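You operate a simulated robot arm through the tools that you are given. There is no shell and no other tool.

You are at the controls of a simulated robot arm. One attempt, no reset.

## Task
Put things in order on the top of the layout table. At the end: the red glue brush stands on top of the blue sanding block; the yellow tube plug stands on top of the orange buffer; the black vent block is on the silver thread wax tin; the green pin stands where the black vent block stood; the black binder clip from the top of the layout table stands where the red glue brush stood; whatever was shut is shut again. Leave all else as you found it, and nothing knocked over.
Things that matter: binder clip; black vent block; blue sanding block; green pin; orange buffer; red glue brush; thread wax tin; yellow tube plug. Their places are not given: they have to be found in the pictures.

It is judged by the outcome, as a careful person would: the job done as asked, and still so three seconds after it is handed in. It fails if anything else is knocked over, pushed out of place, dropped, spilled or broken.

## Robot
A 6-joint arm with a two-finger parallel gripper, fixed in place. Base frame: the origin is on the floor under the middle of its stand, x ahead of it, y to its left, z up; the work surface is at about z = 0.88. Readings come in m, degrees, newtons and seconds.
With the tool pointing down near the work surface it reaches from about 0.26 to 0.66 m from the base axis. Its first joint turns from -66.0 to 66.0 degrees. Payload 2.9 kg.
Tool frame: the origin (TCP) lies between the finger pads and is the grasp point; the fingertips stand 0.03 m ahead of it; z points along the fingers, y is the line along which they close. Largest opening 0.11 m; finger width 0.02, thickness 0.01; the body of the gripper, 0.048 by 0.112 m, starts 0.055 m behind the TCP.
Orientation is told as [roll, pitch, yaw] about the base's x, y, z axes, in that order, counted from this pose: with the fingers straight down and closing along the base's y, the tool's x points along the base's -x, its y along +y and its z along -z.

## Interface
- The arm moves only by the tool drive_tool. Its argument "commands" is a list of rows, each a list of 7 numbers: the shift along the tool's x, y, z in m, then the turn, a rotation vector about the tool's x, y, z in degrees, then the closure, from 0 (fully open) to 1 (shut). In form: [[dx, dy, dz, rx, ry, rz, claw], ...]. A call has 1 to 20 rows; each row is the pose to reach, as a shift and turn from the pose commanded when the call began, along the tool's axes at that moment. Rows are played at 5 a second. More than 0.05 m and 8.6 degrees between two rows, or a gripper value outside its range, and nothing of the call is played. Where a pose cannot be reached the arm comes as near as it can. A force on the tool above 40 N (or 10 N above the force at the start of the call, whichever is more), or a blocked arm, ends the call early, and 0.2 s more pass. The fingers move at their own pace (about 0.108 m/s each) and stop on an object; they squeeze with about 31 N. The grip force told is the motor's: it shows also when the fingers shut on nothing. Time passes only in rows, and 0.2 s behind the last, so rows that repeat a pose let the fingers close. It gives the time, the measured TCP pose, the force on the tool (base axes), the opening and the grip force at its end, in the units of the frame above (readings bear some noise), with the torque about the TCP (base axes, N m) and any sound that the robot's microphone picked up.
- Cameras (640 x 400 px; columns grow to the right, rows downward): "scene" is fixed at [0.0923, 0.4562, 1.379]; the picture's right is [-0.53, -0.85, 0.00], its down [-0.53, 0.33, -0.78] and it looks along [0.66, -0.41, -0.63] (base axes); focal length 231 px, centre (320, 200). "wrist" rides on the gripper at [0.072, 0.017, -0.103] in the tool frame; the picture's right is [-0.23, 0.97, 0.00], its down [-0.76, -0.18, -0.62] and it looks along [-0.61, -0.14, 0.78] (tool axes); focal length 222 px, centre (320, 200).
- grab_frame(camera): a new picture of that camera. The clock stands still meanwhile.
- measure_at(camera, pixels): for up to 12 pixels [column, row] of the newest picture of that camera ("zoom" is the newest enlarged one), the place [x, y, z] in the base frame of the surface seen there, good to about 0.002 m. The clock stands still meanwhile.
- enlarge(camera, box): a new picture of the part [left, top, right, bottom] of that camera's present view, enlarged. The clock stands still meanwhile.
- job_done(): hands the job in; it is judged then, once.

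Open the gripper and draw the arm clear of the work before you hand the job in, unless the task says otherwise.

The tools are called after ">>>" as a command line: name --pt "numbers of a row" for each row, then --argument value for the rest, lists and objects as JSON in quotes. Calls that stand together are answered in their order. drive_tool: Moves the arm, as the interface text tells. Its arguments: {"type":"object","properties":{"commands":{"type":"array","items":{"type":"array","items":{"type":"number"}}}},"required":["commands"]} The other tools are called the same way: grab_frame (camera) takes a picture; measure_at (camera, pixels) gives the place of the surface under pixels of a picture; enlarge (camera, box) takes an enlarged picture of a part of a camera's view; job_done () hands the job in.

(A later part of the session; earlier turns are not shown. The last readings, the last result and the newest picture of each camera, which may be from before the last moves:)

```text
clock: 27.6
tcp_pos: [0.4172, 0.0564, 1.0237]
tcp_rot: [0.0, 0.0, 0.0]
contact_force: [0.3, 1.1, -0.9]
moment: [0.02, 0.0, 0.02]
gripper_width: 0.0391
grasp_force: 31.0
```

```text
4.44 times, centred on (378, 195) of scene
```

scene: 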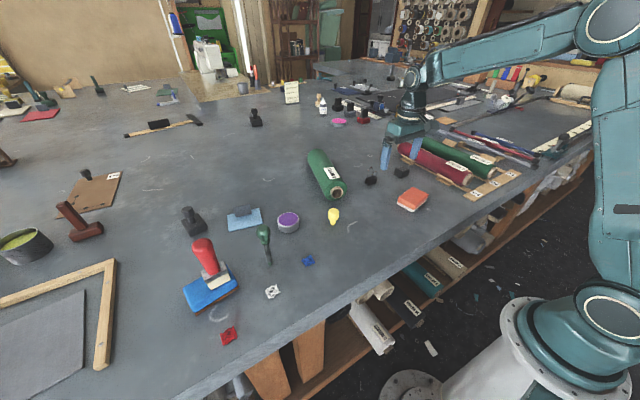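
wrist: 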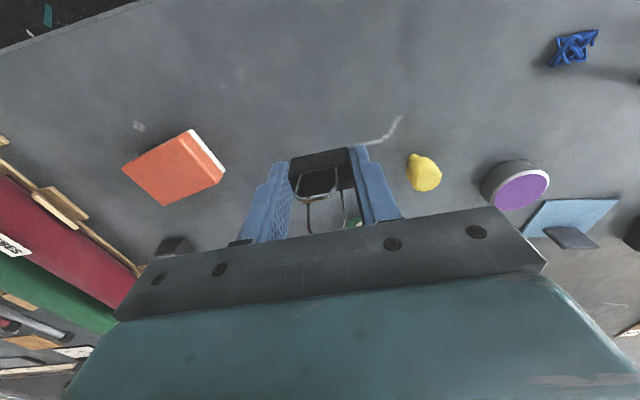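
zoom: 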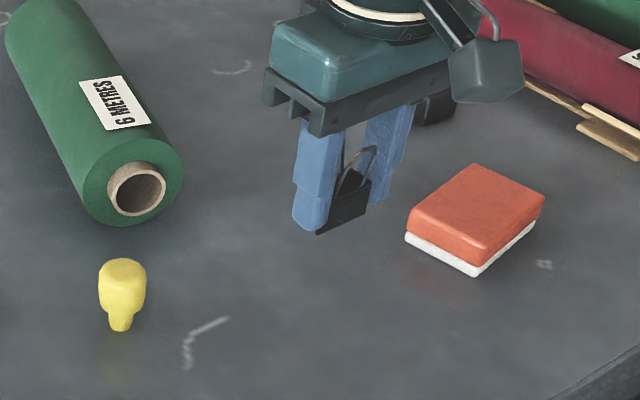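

Over the spot with the clip held. I lower it to just above the table, then in small steps to contact.

>>> drive_tool --pt "0 0 0.03 0 0 0 1" --pt "0 0 0.06 0 0 0 1" --pt "0 0 0.085 0 0 0 1" --pt "0 0 0.098 0 0 0 1" --pt "0 0 0.102 0 0 0 1" --pt "0 0 0.104 0 0 0 1" --pt "0 0 0.105 0 0 0 1" --pt "0 0 0.105 0 0 0 1"

>>> enlarge --camera "scene" --box '[350, 185, 414, 235]'

```text
clock: 29.4
tcp_pos: [0.4187, 0.0561, 0.9168]
tcp_rot: [0.0, 0.0, 0.0]
contact_force: [0.1, -0.9, 2.8]
moment: [-0.05, 0.04, -0.04]
gripper_width: 0.0392
grasp_force: 30.7
```

```text
8.00 times, centred on (382, 210) of scene
```

zoom: 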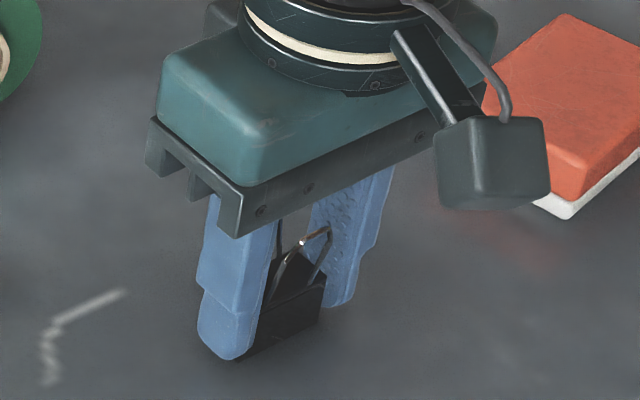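

fz is +2.8 N, so it's touching. I look closely from the wrist to see whether the clip sits flat.

>>> enlarge --camera "wrist" --box '[240, 130, 420, 242]'

>>> measure_at --camera "zoom" --pixels '[[200, 110], [370, 75], [200, 145], [370, 115], [280, 100], [280, 130], [210, 190], [380, 150]]'

>>> drive_tool --pt "0 0 0.0005 0 0 0 1" --pt "0 0 0.001 0 0 0 1"

```text
3.56 times, centred on (330, 186) of wrist
```

zoom: 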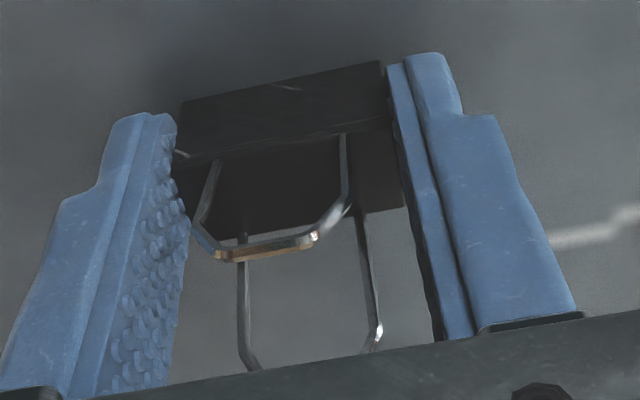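

```text
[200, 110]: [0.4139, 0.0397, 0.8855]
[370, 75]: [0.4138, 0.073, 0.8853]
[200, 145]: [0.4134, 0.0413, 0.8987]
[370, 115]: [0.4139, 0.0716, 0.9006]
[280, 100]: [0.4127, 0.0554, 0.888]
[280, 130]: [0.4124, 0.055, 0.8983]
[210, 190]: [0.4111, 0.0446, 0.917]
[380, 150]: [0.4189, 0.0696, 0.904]
```

```text
clock: 30.0
tcp_pos: [0.4188, 0.055, 0.9176]
tcp_rot: [0.0, -0.1, 0.1]
contact_force: [-4.1, 0.4, 16.8]
moment: [-0.01, 0.05, 0.03]
gripper_width: 0.0389
grasp_force: 31.2
```

Firm contact (16.8 N); I ease up 1 mm and open the fingers slowly.

>>> drive_tool --pt "0 0 -0.0007 0 0 0 1" --pt "0 0 -0.0007 0 0 0 0.63" --pt "0 0 -0.0007 0 0 0 0.58" --pt "0 0 -0.0007 0 0 0 0.48" --pt "0 0 -0.0007 0 0 0 0.35" --pt "0 0 -0.0007 0 0 0 0.3"

>>> enlarge --camera "scene" --box '[350, 185, 414, 235]'

>>> enlarge --camera "wrist" --box '[240, 130, 420, 242]'

```text
clock: 31.4
tcp_pos: [0.4183, 0.0551, 0.9169]
tcp_rot: [-0.1, -0.1, 0.0]
contact_force: [0.5, -0.7, -0.4]
moment: [-0.03, 0.03, -0.02]
gripper_width: 0.0773
grasp_force: 0.1
```

```text
8.00 times, centred on (382, 210) of scene
```

zoom: 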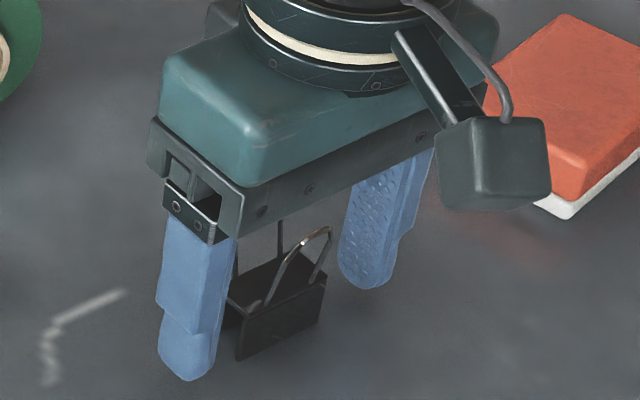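

```text
3.56 times, centred on (330, 186) of wrist
```

zoom: 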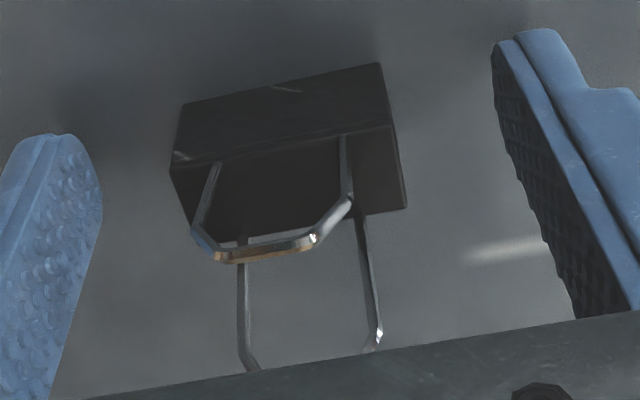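

The clip stands at the brush's old place. I rise straight up and go to a viewpoint for the vent block.

>>> drive_tool --pt "0 0 -0.02 0 0 0 0.2" --pt "0 0 -0.055 0 0 0 0.1" --pt "0 0 -0.095 0 0 0 0" --pt "0 0 -0.135 0 0 0 0" --pt "-0.005 -0.03 -0.14 0 0 0 0" --pt "-0.012 -0.07 -0.14 0 0 0 0" --pt "-0.019 -0.11 -0.14 0 0 0 0" --pt "-0.026 -0.15 -0.14 0 0 0 0" --pt "-0.033 -0.19 -0.14 0 0 0 0" --pt "-0.04 -0.23 -0.14 0 0 0 0" --pt "-0.045 -0.26 -0.14 0 0 0 0" --pt "-0.045 -0.26 -0.14 0 0 0 0"

>>> grab_frame --camera "wrist"

>>> enlarge --camera "scene" --box '[380, 155, 420, 185]'

>>> grab_frame --camera "scene"

```text
clock: 34.0
tcp_pos: [0.4637, -0.2044, 1.057]
tcp_rot: [0.0, 0.0, 0.1]
contact_force: [-0.6, 0.7, 0.4]
moment: [-0.02, 0.03, 0.01]
gripper_width: 0.1103
grasp_force: 0.2
```

```text
taken
```

wrist: 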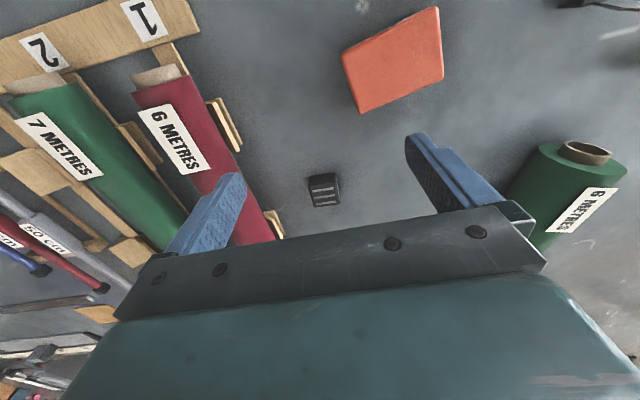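

```text
13.33 times, centred on (400, 170) of scene
```

zoom: 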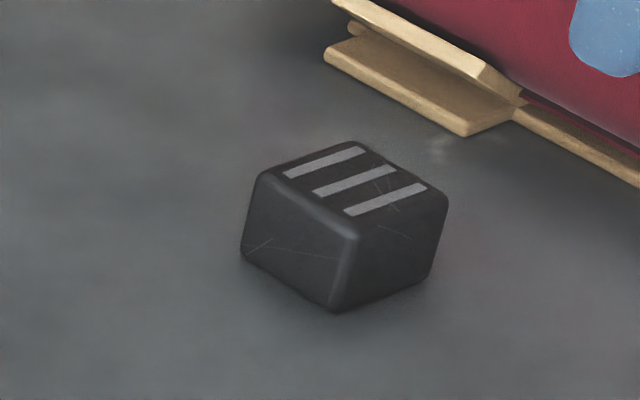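

```text
taken
```

scene: 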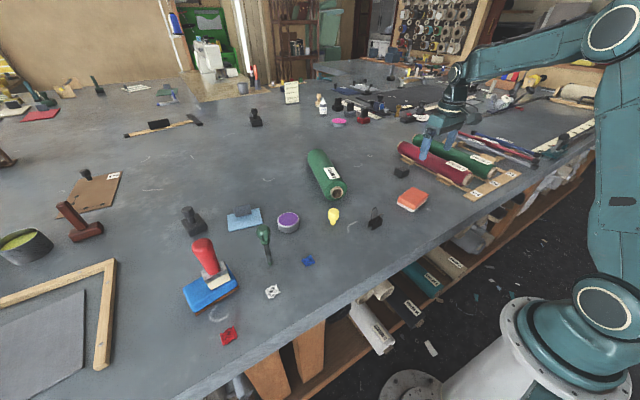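

The clip stands at (375,218) and the vent block is at wrist (323,190). I measure the block's corners and the nearby wooden rack.

>>> enlarge --camera "scene" --box '[380, 155, 420, 185]'

>>> measure_at --camera "zoom" --pixels '[[265, 180], [355, 148], [440, 198], [350, 232], [245, 250], [335, 303], [428, 272], [345, 190], [340, 60], [465, 130], [515, 110], [480, 70]]'

>>> enlarge --camera "wrist" --box '[283, 160, 363, 220]'

>>> measure_at --camera "zoom" --pixels '[[205, 150], [440, 120], [460, 280], [240, 320], [340, 240], [200, 110], [430, 90], [215, 180]]'

```text
13.33 times, centred on (400, 170) of scene
```

zoom: 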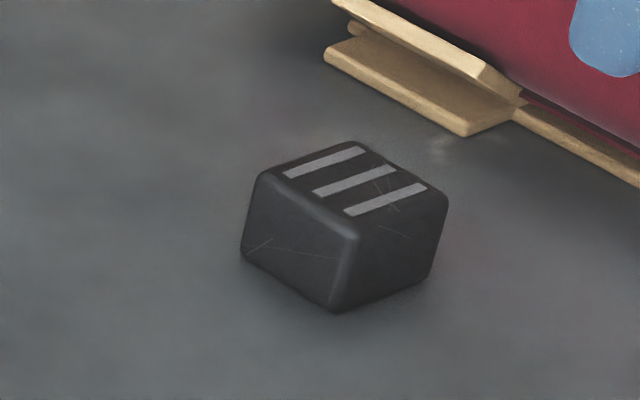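

```text
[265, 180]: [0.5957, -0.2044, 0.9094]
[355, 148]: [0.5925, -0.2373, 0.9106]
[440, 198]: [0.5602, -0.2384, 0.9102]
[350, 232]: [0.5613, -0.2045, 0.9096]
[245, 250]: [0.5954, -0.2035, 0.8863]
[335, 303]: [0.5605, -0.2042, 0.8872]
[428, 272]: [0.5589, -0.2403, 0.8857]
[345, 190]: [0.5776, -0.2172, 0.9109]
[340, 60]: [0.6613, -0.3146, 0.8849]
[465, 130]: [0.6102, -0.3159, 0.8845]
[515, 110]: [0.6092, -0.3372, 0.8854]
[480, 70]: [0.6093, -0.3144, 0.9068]
```

```text
6.67 times, centred on (323, 190) of wrist
```

zoom: 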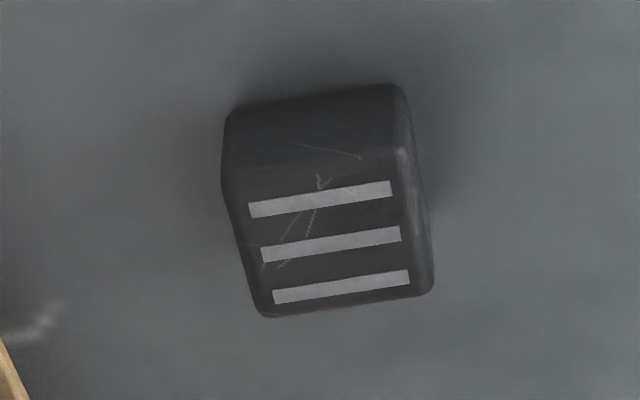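

```text
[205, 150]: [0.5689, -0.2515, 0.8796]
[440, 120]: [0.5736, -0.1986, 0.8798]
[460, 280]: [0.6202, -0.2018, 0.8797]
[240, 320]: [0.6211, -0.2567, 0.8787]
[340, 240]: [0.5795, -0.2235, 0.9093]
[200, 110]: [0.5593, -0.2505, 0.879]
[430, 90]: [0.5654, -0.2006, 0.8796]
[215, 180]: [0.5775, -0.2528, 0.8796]
```

Vent block: centre (0.577, −0.2215), about 36 mm square, top z 0.9105. I move over it and descend to TCP z≈0.921 (tips at 0.891).

>>> drive_tool --pt "-0.03 -0.005 0 0 0 0 0" --pt "-0.07 -0.011 0 0 0 0 0.1" --pt "-0.1 -0.016 0 0 0 0 0.2" --pt "-0.1133 -0.0171 0 0 0 0 0.25" --pt "-0.1133 -0.0171 0.03 0 0 0 0.25" --pt "-0.1133 -0.0171 0.07 0 0 0 0.25" --pt "-0.1133 -0.0171 0.105 0 0 0 0.25" --pt "-0.1133 -0.0171 0.127 0 0 0 0.25" --pt "-0.1133 -0.0171 0.136 0 0 0 0.25" --pt "-0.1133 -0.0171 0.136 0 0 0 0.25"

>>> grab_frame --camera "wrist"

>>> enlarge --camera "scene" --box '[360, 125, 450, 190]'

```text
clock: 36.2
tcp_pos: [0.5767, -0.2227, 0.9218]
tcp_rot: [-0.1, 0.0, 0.1]
contact_force: [-0.2, 0.0, -0.3]
moment: [0.02, 0.03, -0.01]
gripper_width: 0.0826
grasp_force: 0.0
```

```text
taken
```

wrist: 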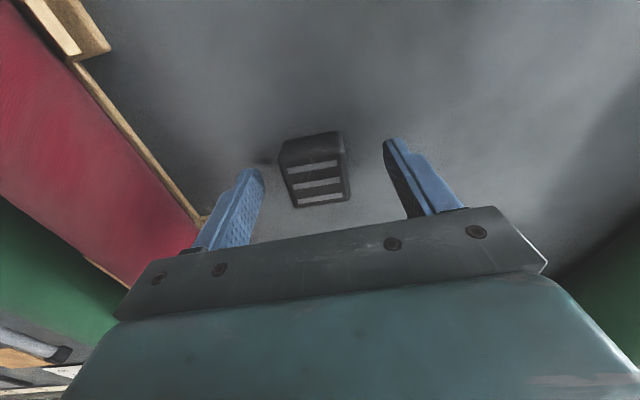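

```text
6.15 times, centred on (405, 158) of scene
```

zoom: 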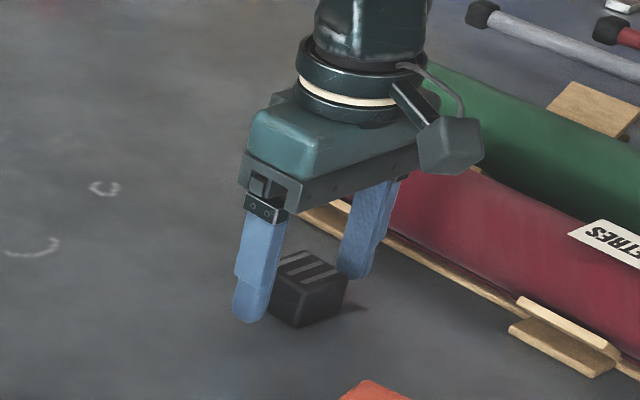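

The block is centred between the fingers, well clear of the rack. I close on it.

>>> drive_tool --pt "0 0 0 0 0 0 0.5" --pt "0 0 0 0 0 0 0.64" --pt "0 0 0 0 0 0 1" --pt "0 0 0 0 0 0 1" --pt "0 0 0 0 0 0 1"

>>> enlarge --camera "wrist" --box '[240, 110, 420, 222]'

>>> enlarge --camera "scene" --box '[264, 200, 312, 240]'

>>> measure_at --camera "zoom" --pixels '[[175, 140], [330, 90], [455, 145], [325, 200], [325, 150], [190, 145], [440, 150], [325, 100], [320, 195], [325, 265], [170, 180], [460, 190]]'

```text
clock: 37.4
tcp_pos: [0.5761, -0.2216, 0.9213]
tcp_rot: [0.0, -0.1, 0.0]
contact_force: [0.2, -0.4, 0.5]
moment: [-0.01, 0.0, 0.0]
gripper_width: 0.0398
grasp_force: 31.0
```

```text
3.56 times, centred on (330, 166) of wrist
```

zoom: 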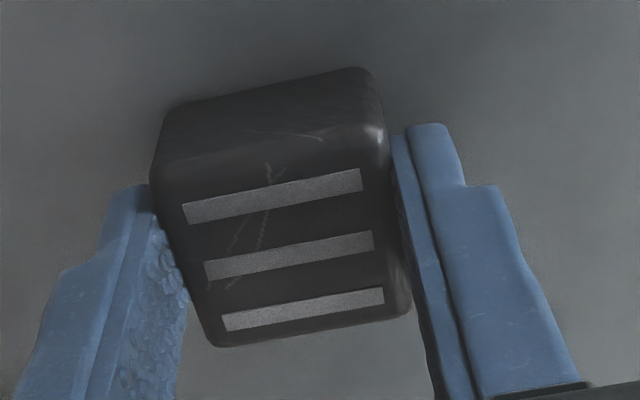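

```text
10.00 times, centred on (288, 220) of scene
```

zoom: 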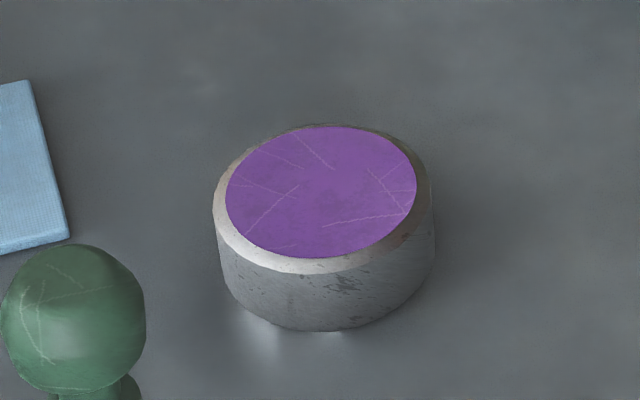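

```text
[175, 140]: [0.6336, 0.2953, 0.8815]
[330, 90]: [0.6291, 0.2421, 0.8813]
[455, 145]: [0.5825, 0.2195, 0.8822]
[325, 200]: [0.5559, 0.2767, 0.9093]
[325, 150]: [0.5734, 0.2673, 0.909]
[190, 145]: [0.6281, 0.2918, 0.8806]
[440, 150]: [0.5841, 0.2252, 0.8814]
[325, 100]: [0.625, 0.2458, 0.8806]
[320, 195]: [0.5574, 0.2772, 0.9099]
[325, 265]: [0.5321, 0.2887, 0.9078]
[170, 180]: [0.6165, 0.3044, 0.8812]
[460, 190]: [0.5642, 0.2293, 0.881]
```

Block gripped. Now I measure the tin's purple top at its left, right, near and far edges for its centre.

>>> measure_at --camera "zoom" --pixels '[[229, 195], [414, 190], [325, 129], [320, 256], [216, 205], [428, 190], [330, 272], [340, 132], [260, 150], [395, 235], [395, 150], [255, 240]]'

```text
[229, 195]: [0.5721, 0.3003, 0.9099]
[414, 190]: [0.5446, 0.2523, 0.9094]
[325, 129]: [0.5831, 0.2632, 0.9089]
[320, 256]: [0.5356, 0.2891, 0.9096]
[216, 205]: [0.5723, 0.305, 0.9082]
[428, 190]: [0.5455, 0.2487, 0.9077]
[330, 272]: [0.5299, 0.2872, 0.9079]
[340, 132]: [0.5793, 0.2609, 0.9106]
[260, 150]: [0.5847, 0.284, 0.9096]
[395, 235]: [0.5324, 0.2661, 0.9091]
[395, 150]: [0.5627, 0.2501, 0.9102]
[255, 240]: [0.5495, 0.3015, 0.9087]
```

Tin top centre is (0.558, 0.276), flat at z 0.9095, ~55 mm across. I lift the block and carry it across at TCP z≈1.04 (bottom ≈1.0, above the green roll).

>>> drive_tool --pt "0 0 -0.01 0 0 0 1" --pt "0 0 -0.04 0 0 0 1" --pt "0 0 -0.08 0 0 0 1" --pt "0 0.01 -0.115 0 0 0 1" --pt "0.001 0.04 -0.12 0 0 0 1" --pt "0.002 0.08 -0.12 0 0 0 1" --pt "0.004 0.12 -0.12 0 0 0 1" --pt "0.006 0.16 -0.12 0 0 0 1" --pt "0.008 0.2 -0.12 0 0 0 1" --pt "0.01 0.24 -0.12 0 0 0 1" --pt "0.011 0.28 -0.12 0 0 0 1" --pt "0.012 0.32 -0.12 0 0 0 1" --pt "0.013 0.36 -0.12 0 0 0 1" --pt "0.015 0.4 -0.12 0 0 0 1" --pt "0.016 0.44 -0.12 0 0 0 1" --pt "0.017 0.47 -0.12 0 0 0 1" --pt "0.018 0.49 -0.12 0 0 0 1" --pt "0.018 0.4975 -0.12 0 0 0 1" --pt "0.018 0.4975 -0.12 0 0 0 1"

>>> grab_frame --camera "wrist"

>>> enlarge --camera "scene" --box '[220, 160, 340, 260]'

```text
clock: 41.4
tcp_pos: [0.5582, 0.2776, 1.0414]
tcp_rot: [0.0, 0.1, 0.0]
contact_force: [-0.8, -0.1, 0.4]
moment: [0.0, -0.02, -0.02]
gripper_width: 0.0394
grasp_force: 31.0
```

```text
taken
```

wrist: 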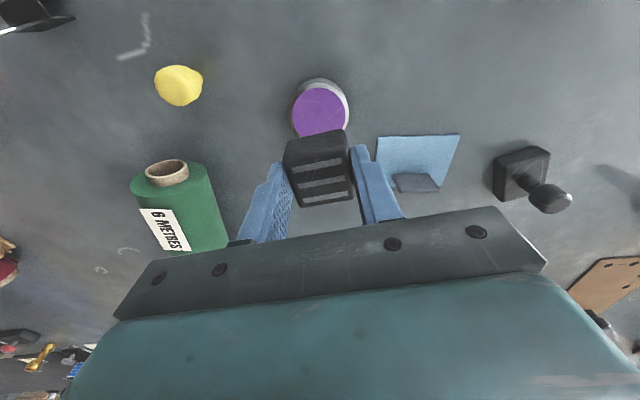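

```text
4.00 times, centred on (280, 210) of scene
```

zoom: 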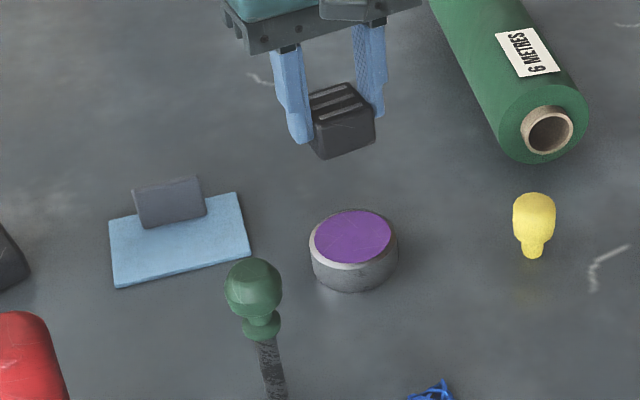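

Over the tin. I lower to just above, then in small steps to contact expected at TCP z≈0.950.

>>> drive_tool --pt "0 -0.001 0.03 0 0 0 1" --pt "0 -0.001 0.06 0 0 0 1" --pt "0 -0.001 0.08 0 0 0 1" --pt "0 -0.001 0.086 0 0 0 1" --pt "0 -0.001 0.088 0 0 0 1" --pt "0 -0.001 0.0895 0 0 0 1" --pt "0 -0.001 0.0895 0 0 0 1"

>>> enlarge --camera "scene" --box '[256, 190, 320, 240]'

```text
clock: 43.0
tcp_pos: [0.5582, 0.2743, 0.9508]
tcp_rot: [0.1, -0.1, 0.1]
contact_force: [0.6, -0.2, -1.1]
moment: [-0.02, 0.04, 0.02]
gripper_width: 0.0394
grasp_force: 31.2
```

```text
8.00 times, centred on (288, 215) of scene
```

zoom: 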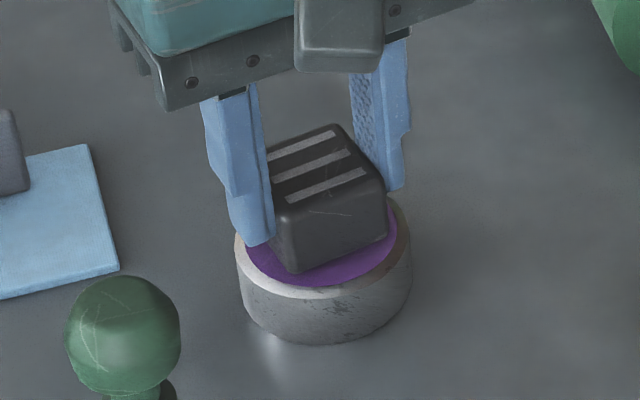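

The block is a hair above the wax and centred. I continue down in half-millimetre steps.

>>> drive_tool --pt "0 0 0.0005 0 0 0 1" --pt "0 0 0.001 0 0 0 1" --pt "0 0 0.001 0 0 0 1"

```text
clock: 43.8
tcp_pos: [0.558, 0.2742, 0.9513]
tcp_rot: [-0.1, 0.0, 0.0]
contact_force: [-0.1, 0.0, 0.6]
moment: [-0.01, 0.01, -0.01]
gripper_width: 0.0395
grasp_force: 31.1
```

Barely any force yet; one more millimetre.

>>> drive_tool --pt "0 0 0.0005 0 0 0 1" --pt "0 0 0.001 0 0 0 1" --pt "0 0 0.001 0 0 0 1"

```text
clock: 44.6
tcp_pos: [0.5573, 0.2747, 0.9492]
tcp_rot: [0.0, 0.0, 0.0]
contact_force: [-0.1, 0.6, 0.4]
moment: [0.03, 0.01, 0.0]
gripper_width: 0.0393
grasp_force: 30.8
```

>>> drive_tool --pt "0 0 0.0005 0 0 0 1" --pt "0 0 0.001 0 0 0 1" --pt "0 0 0.001 0 0 0 1"

>>> enlarge --camera "scene" --box '[256, 190, 320, 240]'

```text
clock: 45.4
tcp_pos: [0.5588, 0.2753, 0.9496]
tcp_rot: [0.0, -0.1, 0.0]
contact_force: [-0.8, -2.5, 7.9]
moment: [-0.1, 0.03, 0.0]
gripper_width: 0.0398
grasp_force: 30.7
```

```text
8.00 times, centred on (288, 215) of scene
```

zoom: 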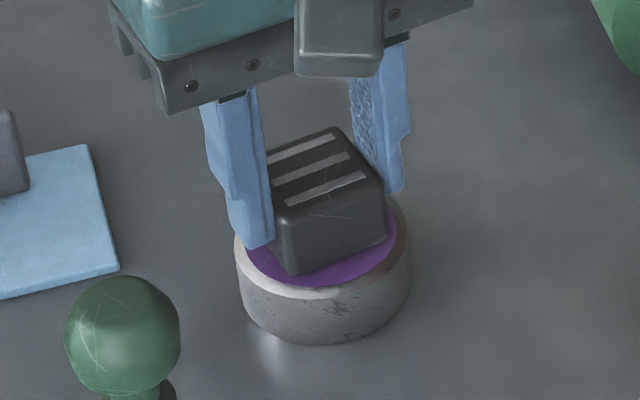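

Contact at 7.9 N with the block sitting on the wax. I release just enough and check.

>>> drive_tool --pt "0 0 0 0 0 0 0.62" --pt "0 0 0 0 0 0 0.56" --pt "0 0 0 0 0 0 0.45" --pt "0 0 0 0 0 0 0.4" --pt "0 0 0 0 0 0 0.4"

>>> enlarge --camera "scene" --box '[256, 190, 320, 240]'

```text
clock: 46.6
tcp_pos: [0.5574, 0.2769, 0.9491]
tcp_rot: [-0.1, 0.0, 0.0]
contact_force: [0.3, 0.2, -0.2]
moment: [-0.01, -0.03, -0.01]
gripper_width: 0.0662
grasp_force: 0.1
```

```text
8.00 times, centred on (288, 215) of scene
```

zoom: 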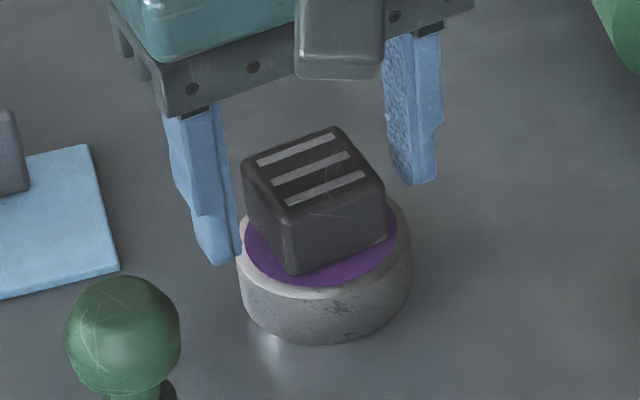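

The vent block stands on the tin. I rise straight up and back off to look at the green pin closely.

>>> drive_tool --pt "0 0 -0.02 0 0 0 0.4" --pt "0 0 -0.05 0 0 0 0.3" --pt "0 0 -0.09 0 0 0 0.1" --pt "0.02 0 -0.12 0 0 0 0" --pt "0.06 0 -0.15 0 0 0 0" --pt "0.1 0.01 -0.155 0 0 0 0" --pt "0.14 0.03 -0.155 0 0 0 0" --pt "0.18 0.05 -0.155 0 0 0 0" --pt "0.21 0.07 -0.155 0 0 0 0" --pt "0.21 0.085 -0.155 0 0 0 0" --pt "0.21 0.085 -0.155 0 0 0 0"

>>> grab_frame --camera "wrist"

>>> enlarge --camera "scene" --box '[236, 215, 300, 275]'

>>> measure_at --camera "zoom" --pixels '[[285, 110], [285, 80], [285, 140], [230, 120], [330, 120], [290, 185], [290, 215], [298, 250], [305, 300], [310, 340], [315, 360], [290, 160]]'

```text
clock: 49.0
tcp_pos: [0.3483, 0.3604, 1.1042]
tcp_rot: [0.0, 0.0, -0.1]
contact_force: [0.1, 0.2, -0.2]
moment: [0.0, 0.01, -0.01]
gripper_width: 0.1099
grasp_force: 0.1
```

```text
taken
```

wrist: 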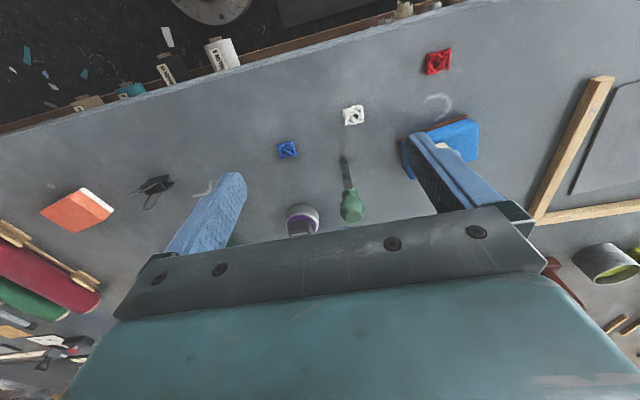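

```text
6.67 times, centred on (268, 245) of scene
```

zoom: 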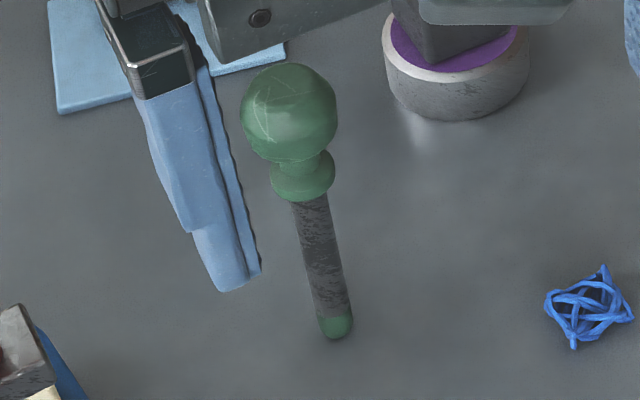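

```text
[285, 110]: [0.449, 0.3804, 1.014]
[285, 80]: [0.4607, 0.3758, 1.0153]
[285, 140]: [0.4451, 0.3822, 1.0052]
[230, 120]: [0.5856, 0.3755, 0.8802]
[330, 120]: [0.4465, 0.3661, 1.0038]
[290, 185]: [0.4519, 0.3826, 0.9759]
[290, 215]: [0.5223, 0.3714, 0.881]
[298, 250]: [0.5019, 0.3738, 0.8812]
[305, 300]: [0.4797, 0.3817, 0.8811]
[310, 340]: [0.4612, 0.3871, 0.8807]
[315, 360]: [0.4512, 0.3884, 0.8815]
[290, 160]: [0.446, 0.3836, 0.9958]
```

The pin has a ball head over a collar and a thin shaft with a green foot. I measure along its axis and widths.

>>> measure_at --camera "zoom" --pixels '[[313, 215], [322, 250], [330, 290], [337, 325], [335, 336], [289, 68], [246, 115], [335, 110], [275, 175], [332, 175], [303, 190], [296, 158]]'

>>> enlarge --camera "wrist" --box '[310, 140, 390, 230]'

>>> measure_at --camera "zoom" --pixels '[[250, 110], [260, 150], [270, 190], [280, 220], [290, 260], [300, 290], [250, 285], [345, 285], [270, 250], [300, 250]]'

```text
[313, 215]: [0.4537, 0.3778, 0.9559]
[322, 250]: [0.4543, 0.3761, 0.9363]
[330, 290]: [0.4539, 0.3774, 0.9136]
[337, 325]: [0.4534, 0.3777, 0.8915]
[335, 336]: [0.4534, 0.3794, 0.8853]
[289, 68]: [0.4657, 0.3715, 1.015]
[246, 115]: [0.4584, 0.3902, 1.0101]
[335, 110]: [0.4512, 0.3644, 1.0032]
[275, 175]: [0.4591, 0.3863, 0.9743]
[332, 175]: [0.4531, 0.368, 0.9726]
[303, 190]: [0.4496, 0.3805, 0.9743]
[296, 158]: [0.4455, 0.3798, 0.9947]
```

```text
4.44 times, centred on (350, 185) of wrist
```

zoom: 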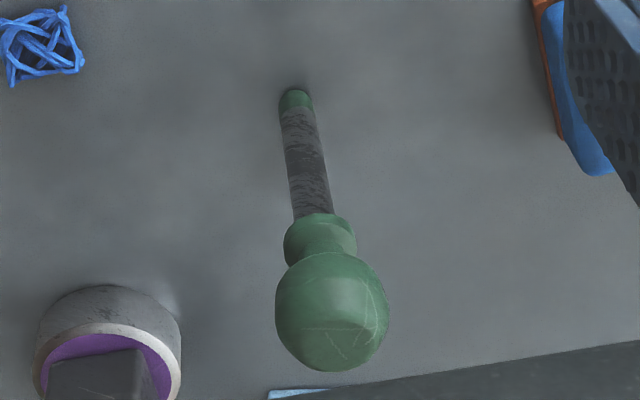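

```text
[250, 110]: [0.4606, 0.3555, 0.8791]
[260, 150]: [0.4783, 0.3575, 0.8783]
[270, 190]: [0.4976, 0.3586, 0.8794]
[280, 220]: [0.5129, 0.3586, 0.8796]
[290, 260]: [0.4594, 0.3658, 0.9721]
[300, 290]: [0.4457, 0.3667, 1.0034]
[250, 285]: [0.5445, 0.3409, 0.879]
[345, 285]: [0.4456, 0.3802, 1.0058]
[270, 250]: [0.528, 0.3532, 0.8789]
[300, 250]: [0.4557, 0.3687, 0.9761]
```

Pin axis is at about (0.4585, 0.3765), head centre z≈1.003 with radius ≈14 mm, centre of mass below the head. I go over it, open wide, and check centring before descending.

>>> drive_tool --pt "-0.02 0.003 0 0 0 0 0" --pt "-0.05 0.008 0 0 0 0 0" --pt "-0.08 0.012 0 0 0 0 0" --pt "-0.1 0.015 0 0 0 0 0" --pt "-0.11 0.016 0 0 0 0 0" --pt "-0.11 0.016 0.02 0 0 0 0.1" --pt "-0.11 0.016 0.02 0 0 0 0.2"

>>> grab_frame --camera "wrist"

>>> enlarge --camera "scene" --box '[216, 185, 312, 275]'

```text
clock: 50.6
tcp_pos: [0.4581, 0.376, 1.0844]
tcp_rot: [0.0, 0.0, 0.0]
contact_force: [0.9, -0.2, -0.8]
moment: [0.04, -0.02, 0.01]
gripper_width: 0.0882
grasp_force: 0.0
```

```text
taken
```

wrist: 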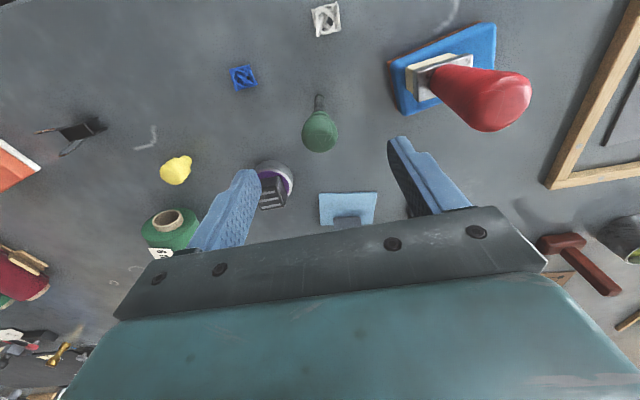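

```text
4.44 times, centred on (264, 230) of scene
```

zoom: 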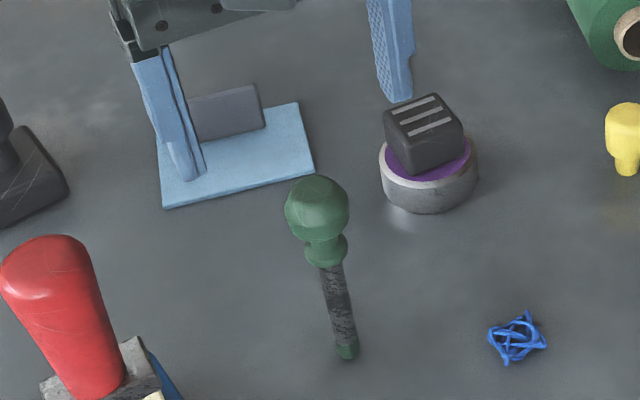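

>>> enlarge --camera "wrist" --box '[280, 80, 360, 160]'

>>> measure_at --camera "zoom" --pixels '[[240, 270], [300, 270], [320, 270], [345, 270], [400, 270], [320, 340], [320, 230], [320, 180], [320, 160], [315, 130], [250, 270], [390, 270]]'

```text
5.00 times, centred on (320, 120) of wrist
```

zoom: 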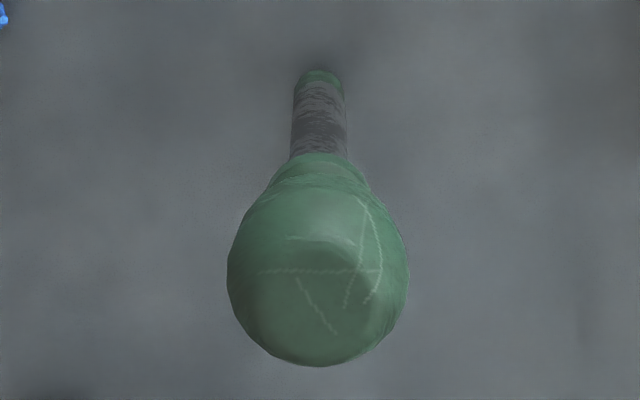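

```text
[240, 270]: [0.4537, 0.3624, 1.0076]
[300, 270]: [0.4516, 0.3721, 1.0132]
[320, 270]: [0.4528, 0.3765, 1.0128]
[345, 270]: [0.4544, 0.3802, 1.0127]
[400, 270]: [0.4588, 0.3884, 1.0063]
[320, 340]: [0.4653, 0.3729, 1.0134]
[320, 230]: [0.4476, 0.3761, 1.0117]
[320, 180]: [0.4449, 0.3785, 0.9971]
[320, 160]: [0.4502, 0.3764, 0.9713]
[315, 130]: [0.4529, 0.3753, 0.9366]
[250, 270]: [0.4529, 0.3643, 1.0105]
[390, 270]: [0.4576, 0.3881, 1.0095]
```

Head spans y 0.362–0.389, x 0.444–0.471, top 1.0135 — TCP is centred over it. I descend to TCP z≈0.997 and close gently.

>>> drive_tool --pt "0 0 0.03 0 0 0 0.2" --pt "0 0 0.06 0 0 0 0.2" --pt "0 0 0.08 0 0 0 0.3" --pt "0 0 0.0875 0 0 0 0.4" --pt "0 0 0.0875 0 0 0 0.55" --pt "0 0 0.0875 0 0 0 0.65" --pt "0 0 0.0875 0 0 0 0.7" --pt "0 0 0.0875 0 0 0 0.7"

>>> enlarge --camera "wrist" --box '[240, 100, 420, 240]'

>>> enlarge --camera "scene" --box '[216, 195, 312, 275]'

```text
clock: 52.4
tcp_pos: [0.4589, 0.376, 0.9966]
tcp_rot: [0.0, 0.0, 0.0]
contact_force: [0.5, 0.4, -0.2]
moment: [0.01, 0.01, 0.01]
gripper_width: 0.0331
grasp_force: 0.0
```

```text
2.86 times, centred on (330, 170) of wrist
```

zoom: 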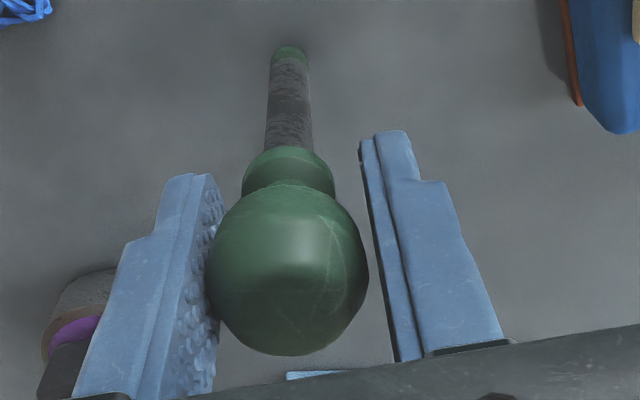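

```text
5.00 times, centred on (264, 235) of scene
```

zoom: 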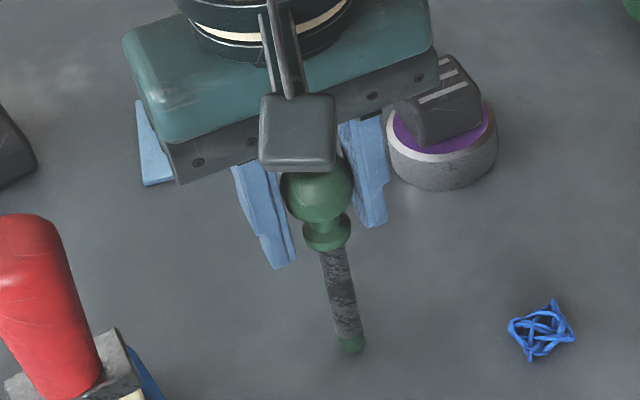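

The opening is 33 mm around a 27 mm head. I measure pad faces and head sides to centre it exactly before the final squeeze.

>>> enlarge --camera "wrist" --box '[280, 140, 380, 230]'

>>> measure_at --camera "zoom" --pixels '[[130, 150], [140, 250], [120, 300], [430, 150], [440, 200], [450, 260], [150, 190], [160, 220], [395, 200], [400, 220], [270, 200], [270, 300]]'

```text
4.44 times, centred on (330, 185) of wrist
```

zoom: 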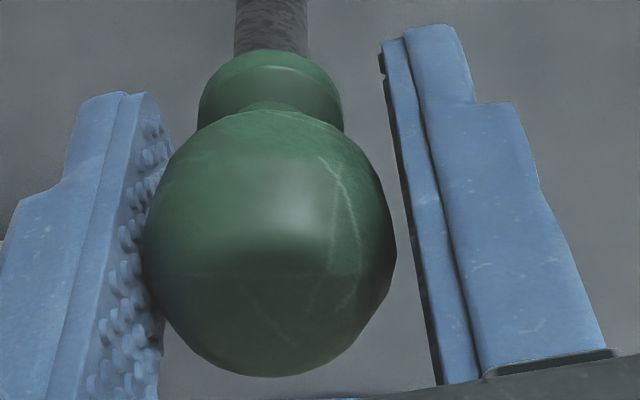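

```text
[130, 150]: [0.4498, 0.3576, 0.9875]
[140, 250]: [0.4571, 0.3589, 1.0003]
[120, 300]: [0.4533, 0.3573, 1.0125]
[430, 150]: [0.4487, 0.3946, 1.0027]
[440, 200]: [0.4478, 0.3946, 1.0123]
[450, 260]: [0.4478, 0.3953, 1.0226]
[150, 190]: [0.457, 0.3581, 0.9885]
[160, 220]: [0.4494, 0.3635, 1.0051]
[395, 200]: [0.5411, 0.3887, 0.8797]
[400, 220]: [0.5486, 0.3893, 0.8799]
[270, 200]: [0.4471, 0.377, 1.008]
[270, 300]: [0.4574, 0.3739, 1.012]
```

Pads at y≈0.3585 and 0.3915, head centre ≈0.3757: centred within a millimetre. I close slowly on the head.

>>> drive_tool --pt "0 0.0005 0 0 0 0 0.73" --pt "0 0.0005 0 0 0 0 0.75" --pt "0 0.0005 0 0 0 0 0.77" --pt "0 0.0005 0 0 0 0 0.85" --pt "0 0.0005 0 0 0 0 1" --pt "0 0.0005 0 0 0 0 1"

>>> enlarge --camera "scene" --box '[216, 195, 312, 275]'

>>> enlarge --camera "wrist" --box '[240, 100, 420, 240]'

```text
clock: 53.8
tcp_pos: [0.4582, 0.3773, 0.9971]
tcp_rot: [0.1, 0.0, 0.0]
contact_force: [-0.1, -0.9, -0.3]
moment: [-0.05, 0.01, 0.01]
gripper_width: 0.0295
grasp_force: 30.6
```

```text
5.00 times, centred on (264, 235) of scene
```

zoom: 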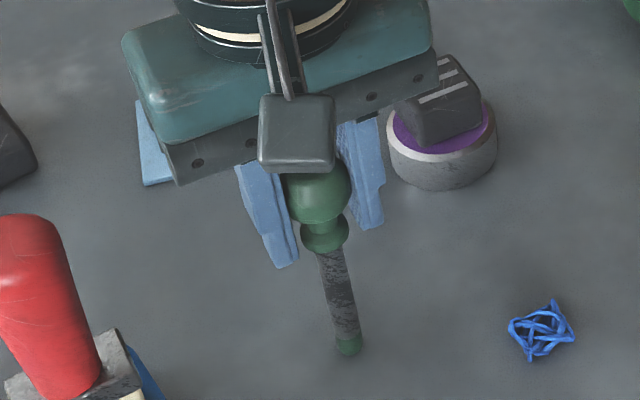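

```text
2.86 times, centred on (330, 170) of wrist
```

zoom: 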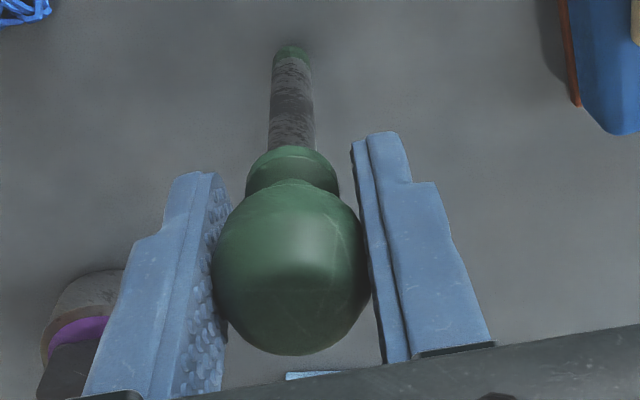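

Gripped at 29.5 mm. I lift slowly and check that the pin hangs vertical.

>>> drive_tool --pt "0 0 -0.004 0 0 0 1" --pt "0 0 -0.012 0 0 0 1" --pt "0 0 -0.024 0 0 0 1" --pt "0 0 -0.04 0 0 0 1" --pt "0 0 -0.056 0 0 0 1" --pt "0 0 -0.07 0 0 0 1" --pt "0 0 -0.078 0 0 0 1" --pt "0 0 -0.08 0 0 0 1" --pt "0 0 -0.08 0 0 0 1"

>>> enlarge --camera "scene" --box '[216, 175, 312, 255]'

>>> enlarge --camera "wrist" --box '[240, 100, 420, 240]'

>>> measure_at --camera "zoom" --pixels '[[292, 52], [294, 80], [294, 110], [296, 140], [293, 65], [292, 170]]'

```text
clock: 55.8
tcp_pos: [0.4579, 0.3764, 1.0772]
tcp_rot: [-0.1, 0.0, 0.0]
contact_force: [-0.1, 0.3, -0.8]
moment: [-0.01, -0.01, 0.03]
gripper_width: 0.0297
grasp_force: 30.6
```

```text
5.00 times, centred on (264, 215) of scene
```

zoom: 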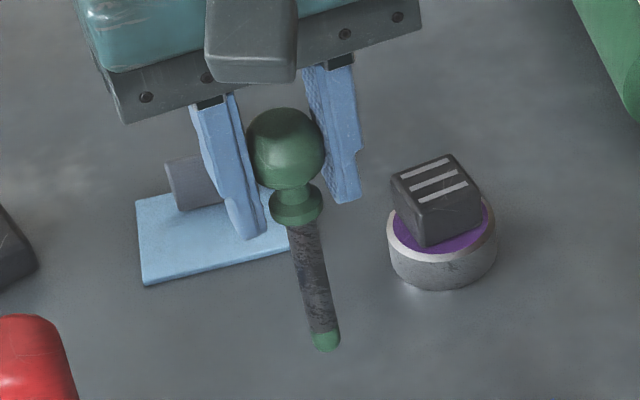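

```text
2.86 times, centred on (330, 170) of wrist
```

zoom: 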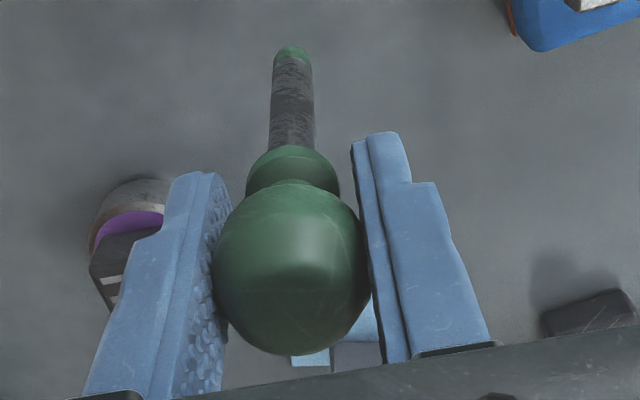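

```text
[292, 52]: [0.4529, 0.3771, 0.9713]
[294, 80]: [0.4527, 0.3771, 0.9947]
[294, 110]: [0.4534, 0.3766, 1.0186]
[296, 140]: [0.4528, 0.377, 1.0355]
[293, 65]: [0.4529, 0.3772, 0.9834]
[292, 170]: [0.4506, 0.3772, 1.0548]
```

The pin hangs vertical (x and y constant along the shaft). I raise it a little more and carry it slowly along x≈0.46, away from the taller things.

>>> drive_tool --pt "0 0 -0.015 0 0 0 1" --pt "0 -0.005 -0.025 0 0 0 1" --pt "0 -0.018 -0.025 0 0 0 1" --pt "0 -0.038 -0.025 0 0 0 1" --pt "0 -0.064 -0.025 0 0 0 1" --pt "0 -0.092 -0.025 0 0 0 1" --pt "0 -0.12 -0.025 0 0 0 1" --pt "0 -0.148 -0.025 0 0 0 1" --pt "0 -0.176 -0.025 0 0 0 1" --pt "0 -0.204 -0.025 0 0 0 1" --pt "0 -0.232 -0.025 0 0 0 1" --pt "0 -0.26 -0.025 0 0 0 1" --pt "0 -0.288 -0.025 0 0 0 1" --pt "0 -0.316 -0.025 0 0 0 1" --pt "0 -0.344 -0.025 0 0 0 1" --pt "0 -0.37 -0.025 0 0 0 1" --pt "0 -0.39 -0.025 0 0 0 1" --pt "0 -0.4 -0.025 0 0 0 1" --pt "0 -0.4 -0.025 0 0 0 1"

>>> grab_frame --camera "wrist"

>>> grab_frame --camera "scene"

```text
clock: 59.8
tcp_pos: [0.4575, -0.0244, 1.1015]
tcp_rot: [0.0, 0.0, 0.0]
contact_force: [0.2, 0.7, -0.3]
moment: [0.03, 0.0, -0.02]
gripper_width: 0.0293
grasp_force: 31.4
```

```text
taken
```

wrist: 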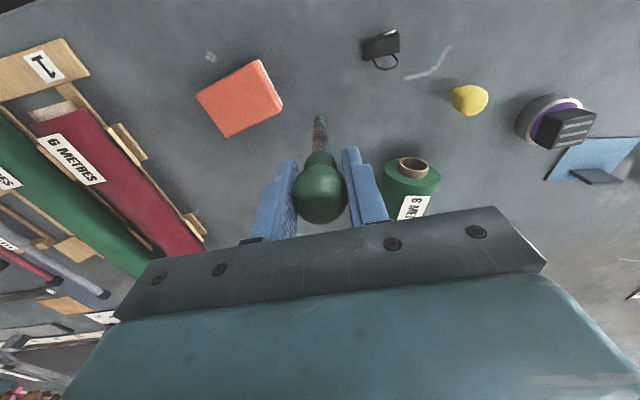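

```text
taken
```

scene: 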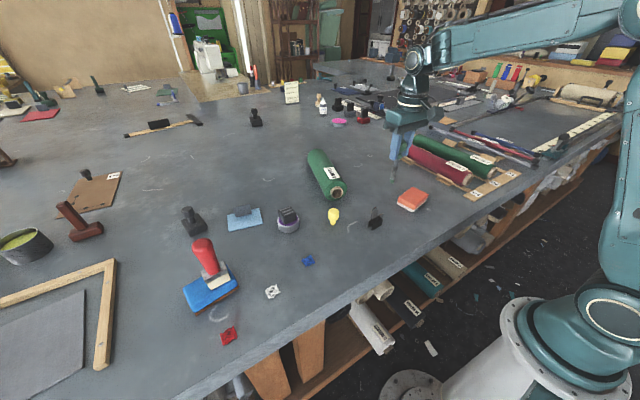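

Everything so far stands in order. Next leg: carry the pin to above the vent block's old place (0.577, −0.2215).

>>> drive_tool --pt "-0.004 -0.006 0 0 0 0 1" --pt "-0.012 -0.02 0 0 0 0 1" --pt "-0.024 -0.04 0 0 0 0 1" --pt "-0.038 -0.063 0 0 0 0 1" --pt "-0.052 -0.086 0 0 0 0 1" --pt "-0.066 -0.109 0 0 0 0 1" --pt "-0.08 -0.132 0 0 0 0 1" --pt "-0.094 -0.155 0 0 0 0 1" --pt "-0.106 -0.175 0 0 0 0 1" --pt "-0.115 -0.19 0 0 0 0 1" --pt "-0.119 -0.197 0 0 0 0 1" --pt "-0.119 -0.197 0 0 0 0 1" --pt "-0.119 -0.197 0.02 0 0 0 1" --pt "-0.119 -0.197 0.045 0 0 0 1" --pt "-0.119 -0.197 0.065 0 0 0 1" --pt "-0.119 -0.197 0.08 0 0 0 1" --pt "-0.119 -0.197 0.088 0 0 0 1" --pt "-0.119 -0.197 0.09 0 0 0 1" --pt "-0.119 -0.197 0.09 0 0 0 1"

>>> enlarge --camera "wrist" --box '[240, 80, 420, 240]'

>>> measure_at --camera "zoom" --pixels '[[292, 95], [294, 110], [294, 130], [295, 150], [296, 170], [292, 85]]'

>>> enlarge --camera "scene" --box '[360, 110, 450, 185]'

```text
clock: 63.8
tcp_pos: [0.5769, -0.2207, 1.0122]
tcp_rot: [0.0, 0.1, 0.0]
contact_force: [0.4, -0.3, -0.8]
moment: [0.01, 0.0, 0.03]
gripper_width: 0.0292
grasp_force: 30.5
```

```text
2.50 times, centred on (330, 160) of wrist
```

zoom: 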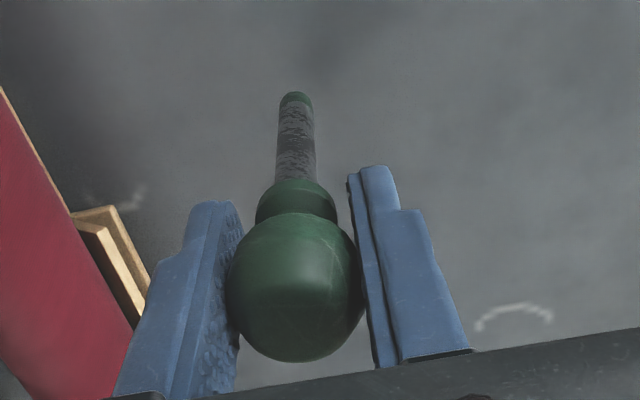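

```text
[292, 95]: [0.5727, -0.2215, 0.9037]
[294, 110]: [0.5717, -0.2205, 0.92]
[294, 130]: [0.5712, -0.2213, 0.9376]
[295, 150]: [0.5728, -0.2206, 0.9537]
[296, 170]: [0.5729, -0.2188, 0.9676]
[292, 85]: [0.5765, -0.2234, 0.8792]
```

```text
5.33 times, centred on (405, 148) of scene
```

zoom: 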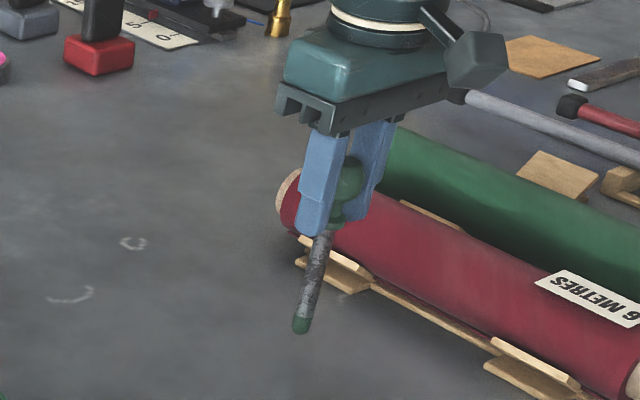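

The pin hangs vertical with its foot ≈15 mm above the table at (0.577, −0.221). I lower it towards contact at TCP z≈0.997.

>>> drive_tool --pt "0 0 0.005 0 0 0 1" --pt "0 0 0.009 0 0 0 1" --pt "0 0 0.012 0 0 0 1" --pt "0 0 0.0135 0 0 0 1" --pt "0 0 0.0145 0 0 0 1" --pt "0 0 0.0145 0 0 0 1"

```text
clock: 65.2
tcp_pos: [0.5781, -0.2209, 0.9972]
tcp_rot: [-0.1, 0.1, -0.1]
contact_force: [-0.9, -0.1, -1.0]
moment: [-0.03, -0.03, 0.0]
gripper_width: 0.0293
grasp_force: 30.9
```

>>> drive_tool --pt "0 0 0.0004 0 0 0 1" --pt "0 0 0.0008 0 0 0 1" --pt "0 0 0.0008 0 0 0 1"

>>> enlarge --camera "scene" --box '[380, 130, 430, 185]'

```text
clock: 66.0
tcp_pos: [0.5777, -0.2199, 0.996]
tcp_rot: [-0.1, 0.0, 0.0]
contact_force: [0.3, -0.7, -0.2]
moment: [0.0, -0.03, 0.01]
gripper_width: 0.0295
grasp_force: 31.2
```

```text
7.27 times, centred on (405, 158) of scene
```

zoom: 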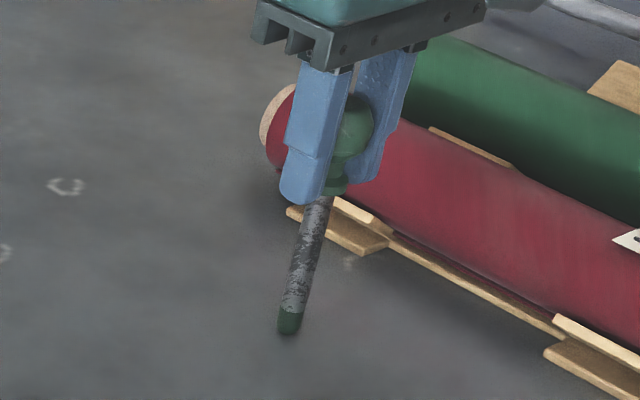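

No load yet; I keep stepping down by 0.5 mm.

>>> drive_tool --pt "0 0 0.0005 0 0 0 1" --pt "0 0 0.0005 0 0 0 1"

>>> drive_tool --pt "0 0 0.0005 0 0 0 1" --pt "0 0 0.0005 0 0 0 1"

```text
clock: 66.6
tcp_pos: [0.5767, -0.222, 0.9952]
tcp_rot: [0.0, -0.1, 0.0]
contact_force: [-0.7, 0.7, 2.8]
moment: [0.1, 0.05, 0.01]
gripper_width: 0.0294
grasp_force: 31.3
```

```text
clock: 67.2
tcp_pos: [0.5761, -0.2214, 0.9956]
tcp_rot: [-0.1, -0.1, 0.0]
contact_force: [-2.0, 1.0, 9.2]
moment: [0.04, 0.18, 0.02]
gripper_width: 0.0295
grasp_force: 30.8
```

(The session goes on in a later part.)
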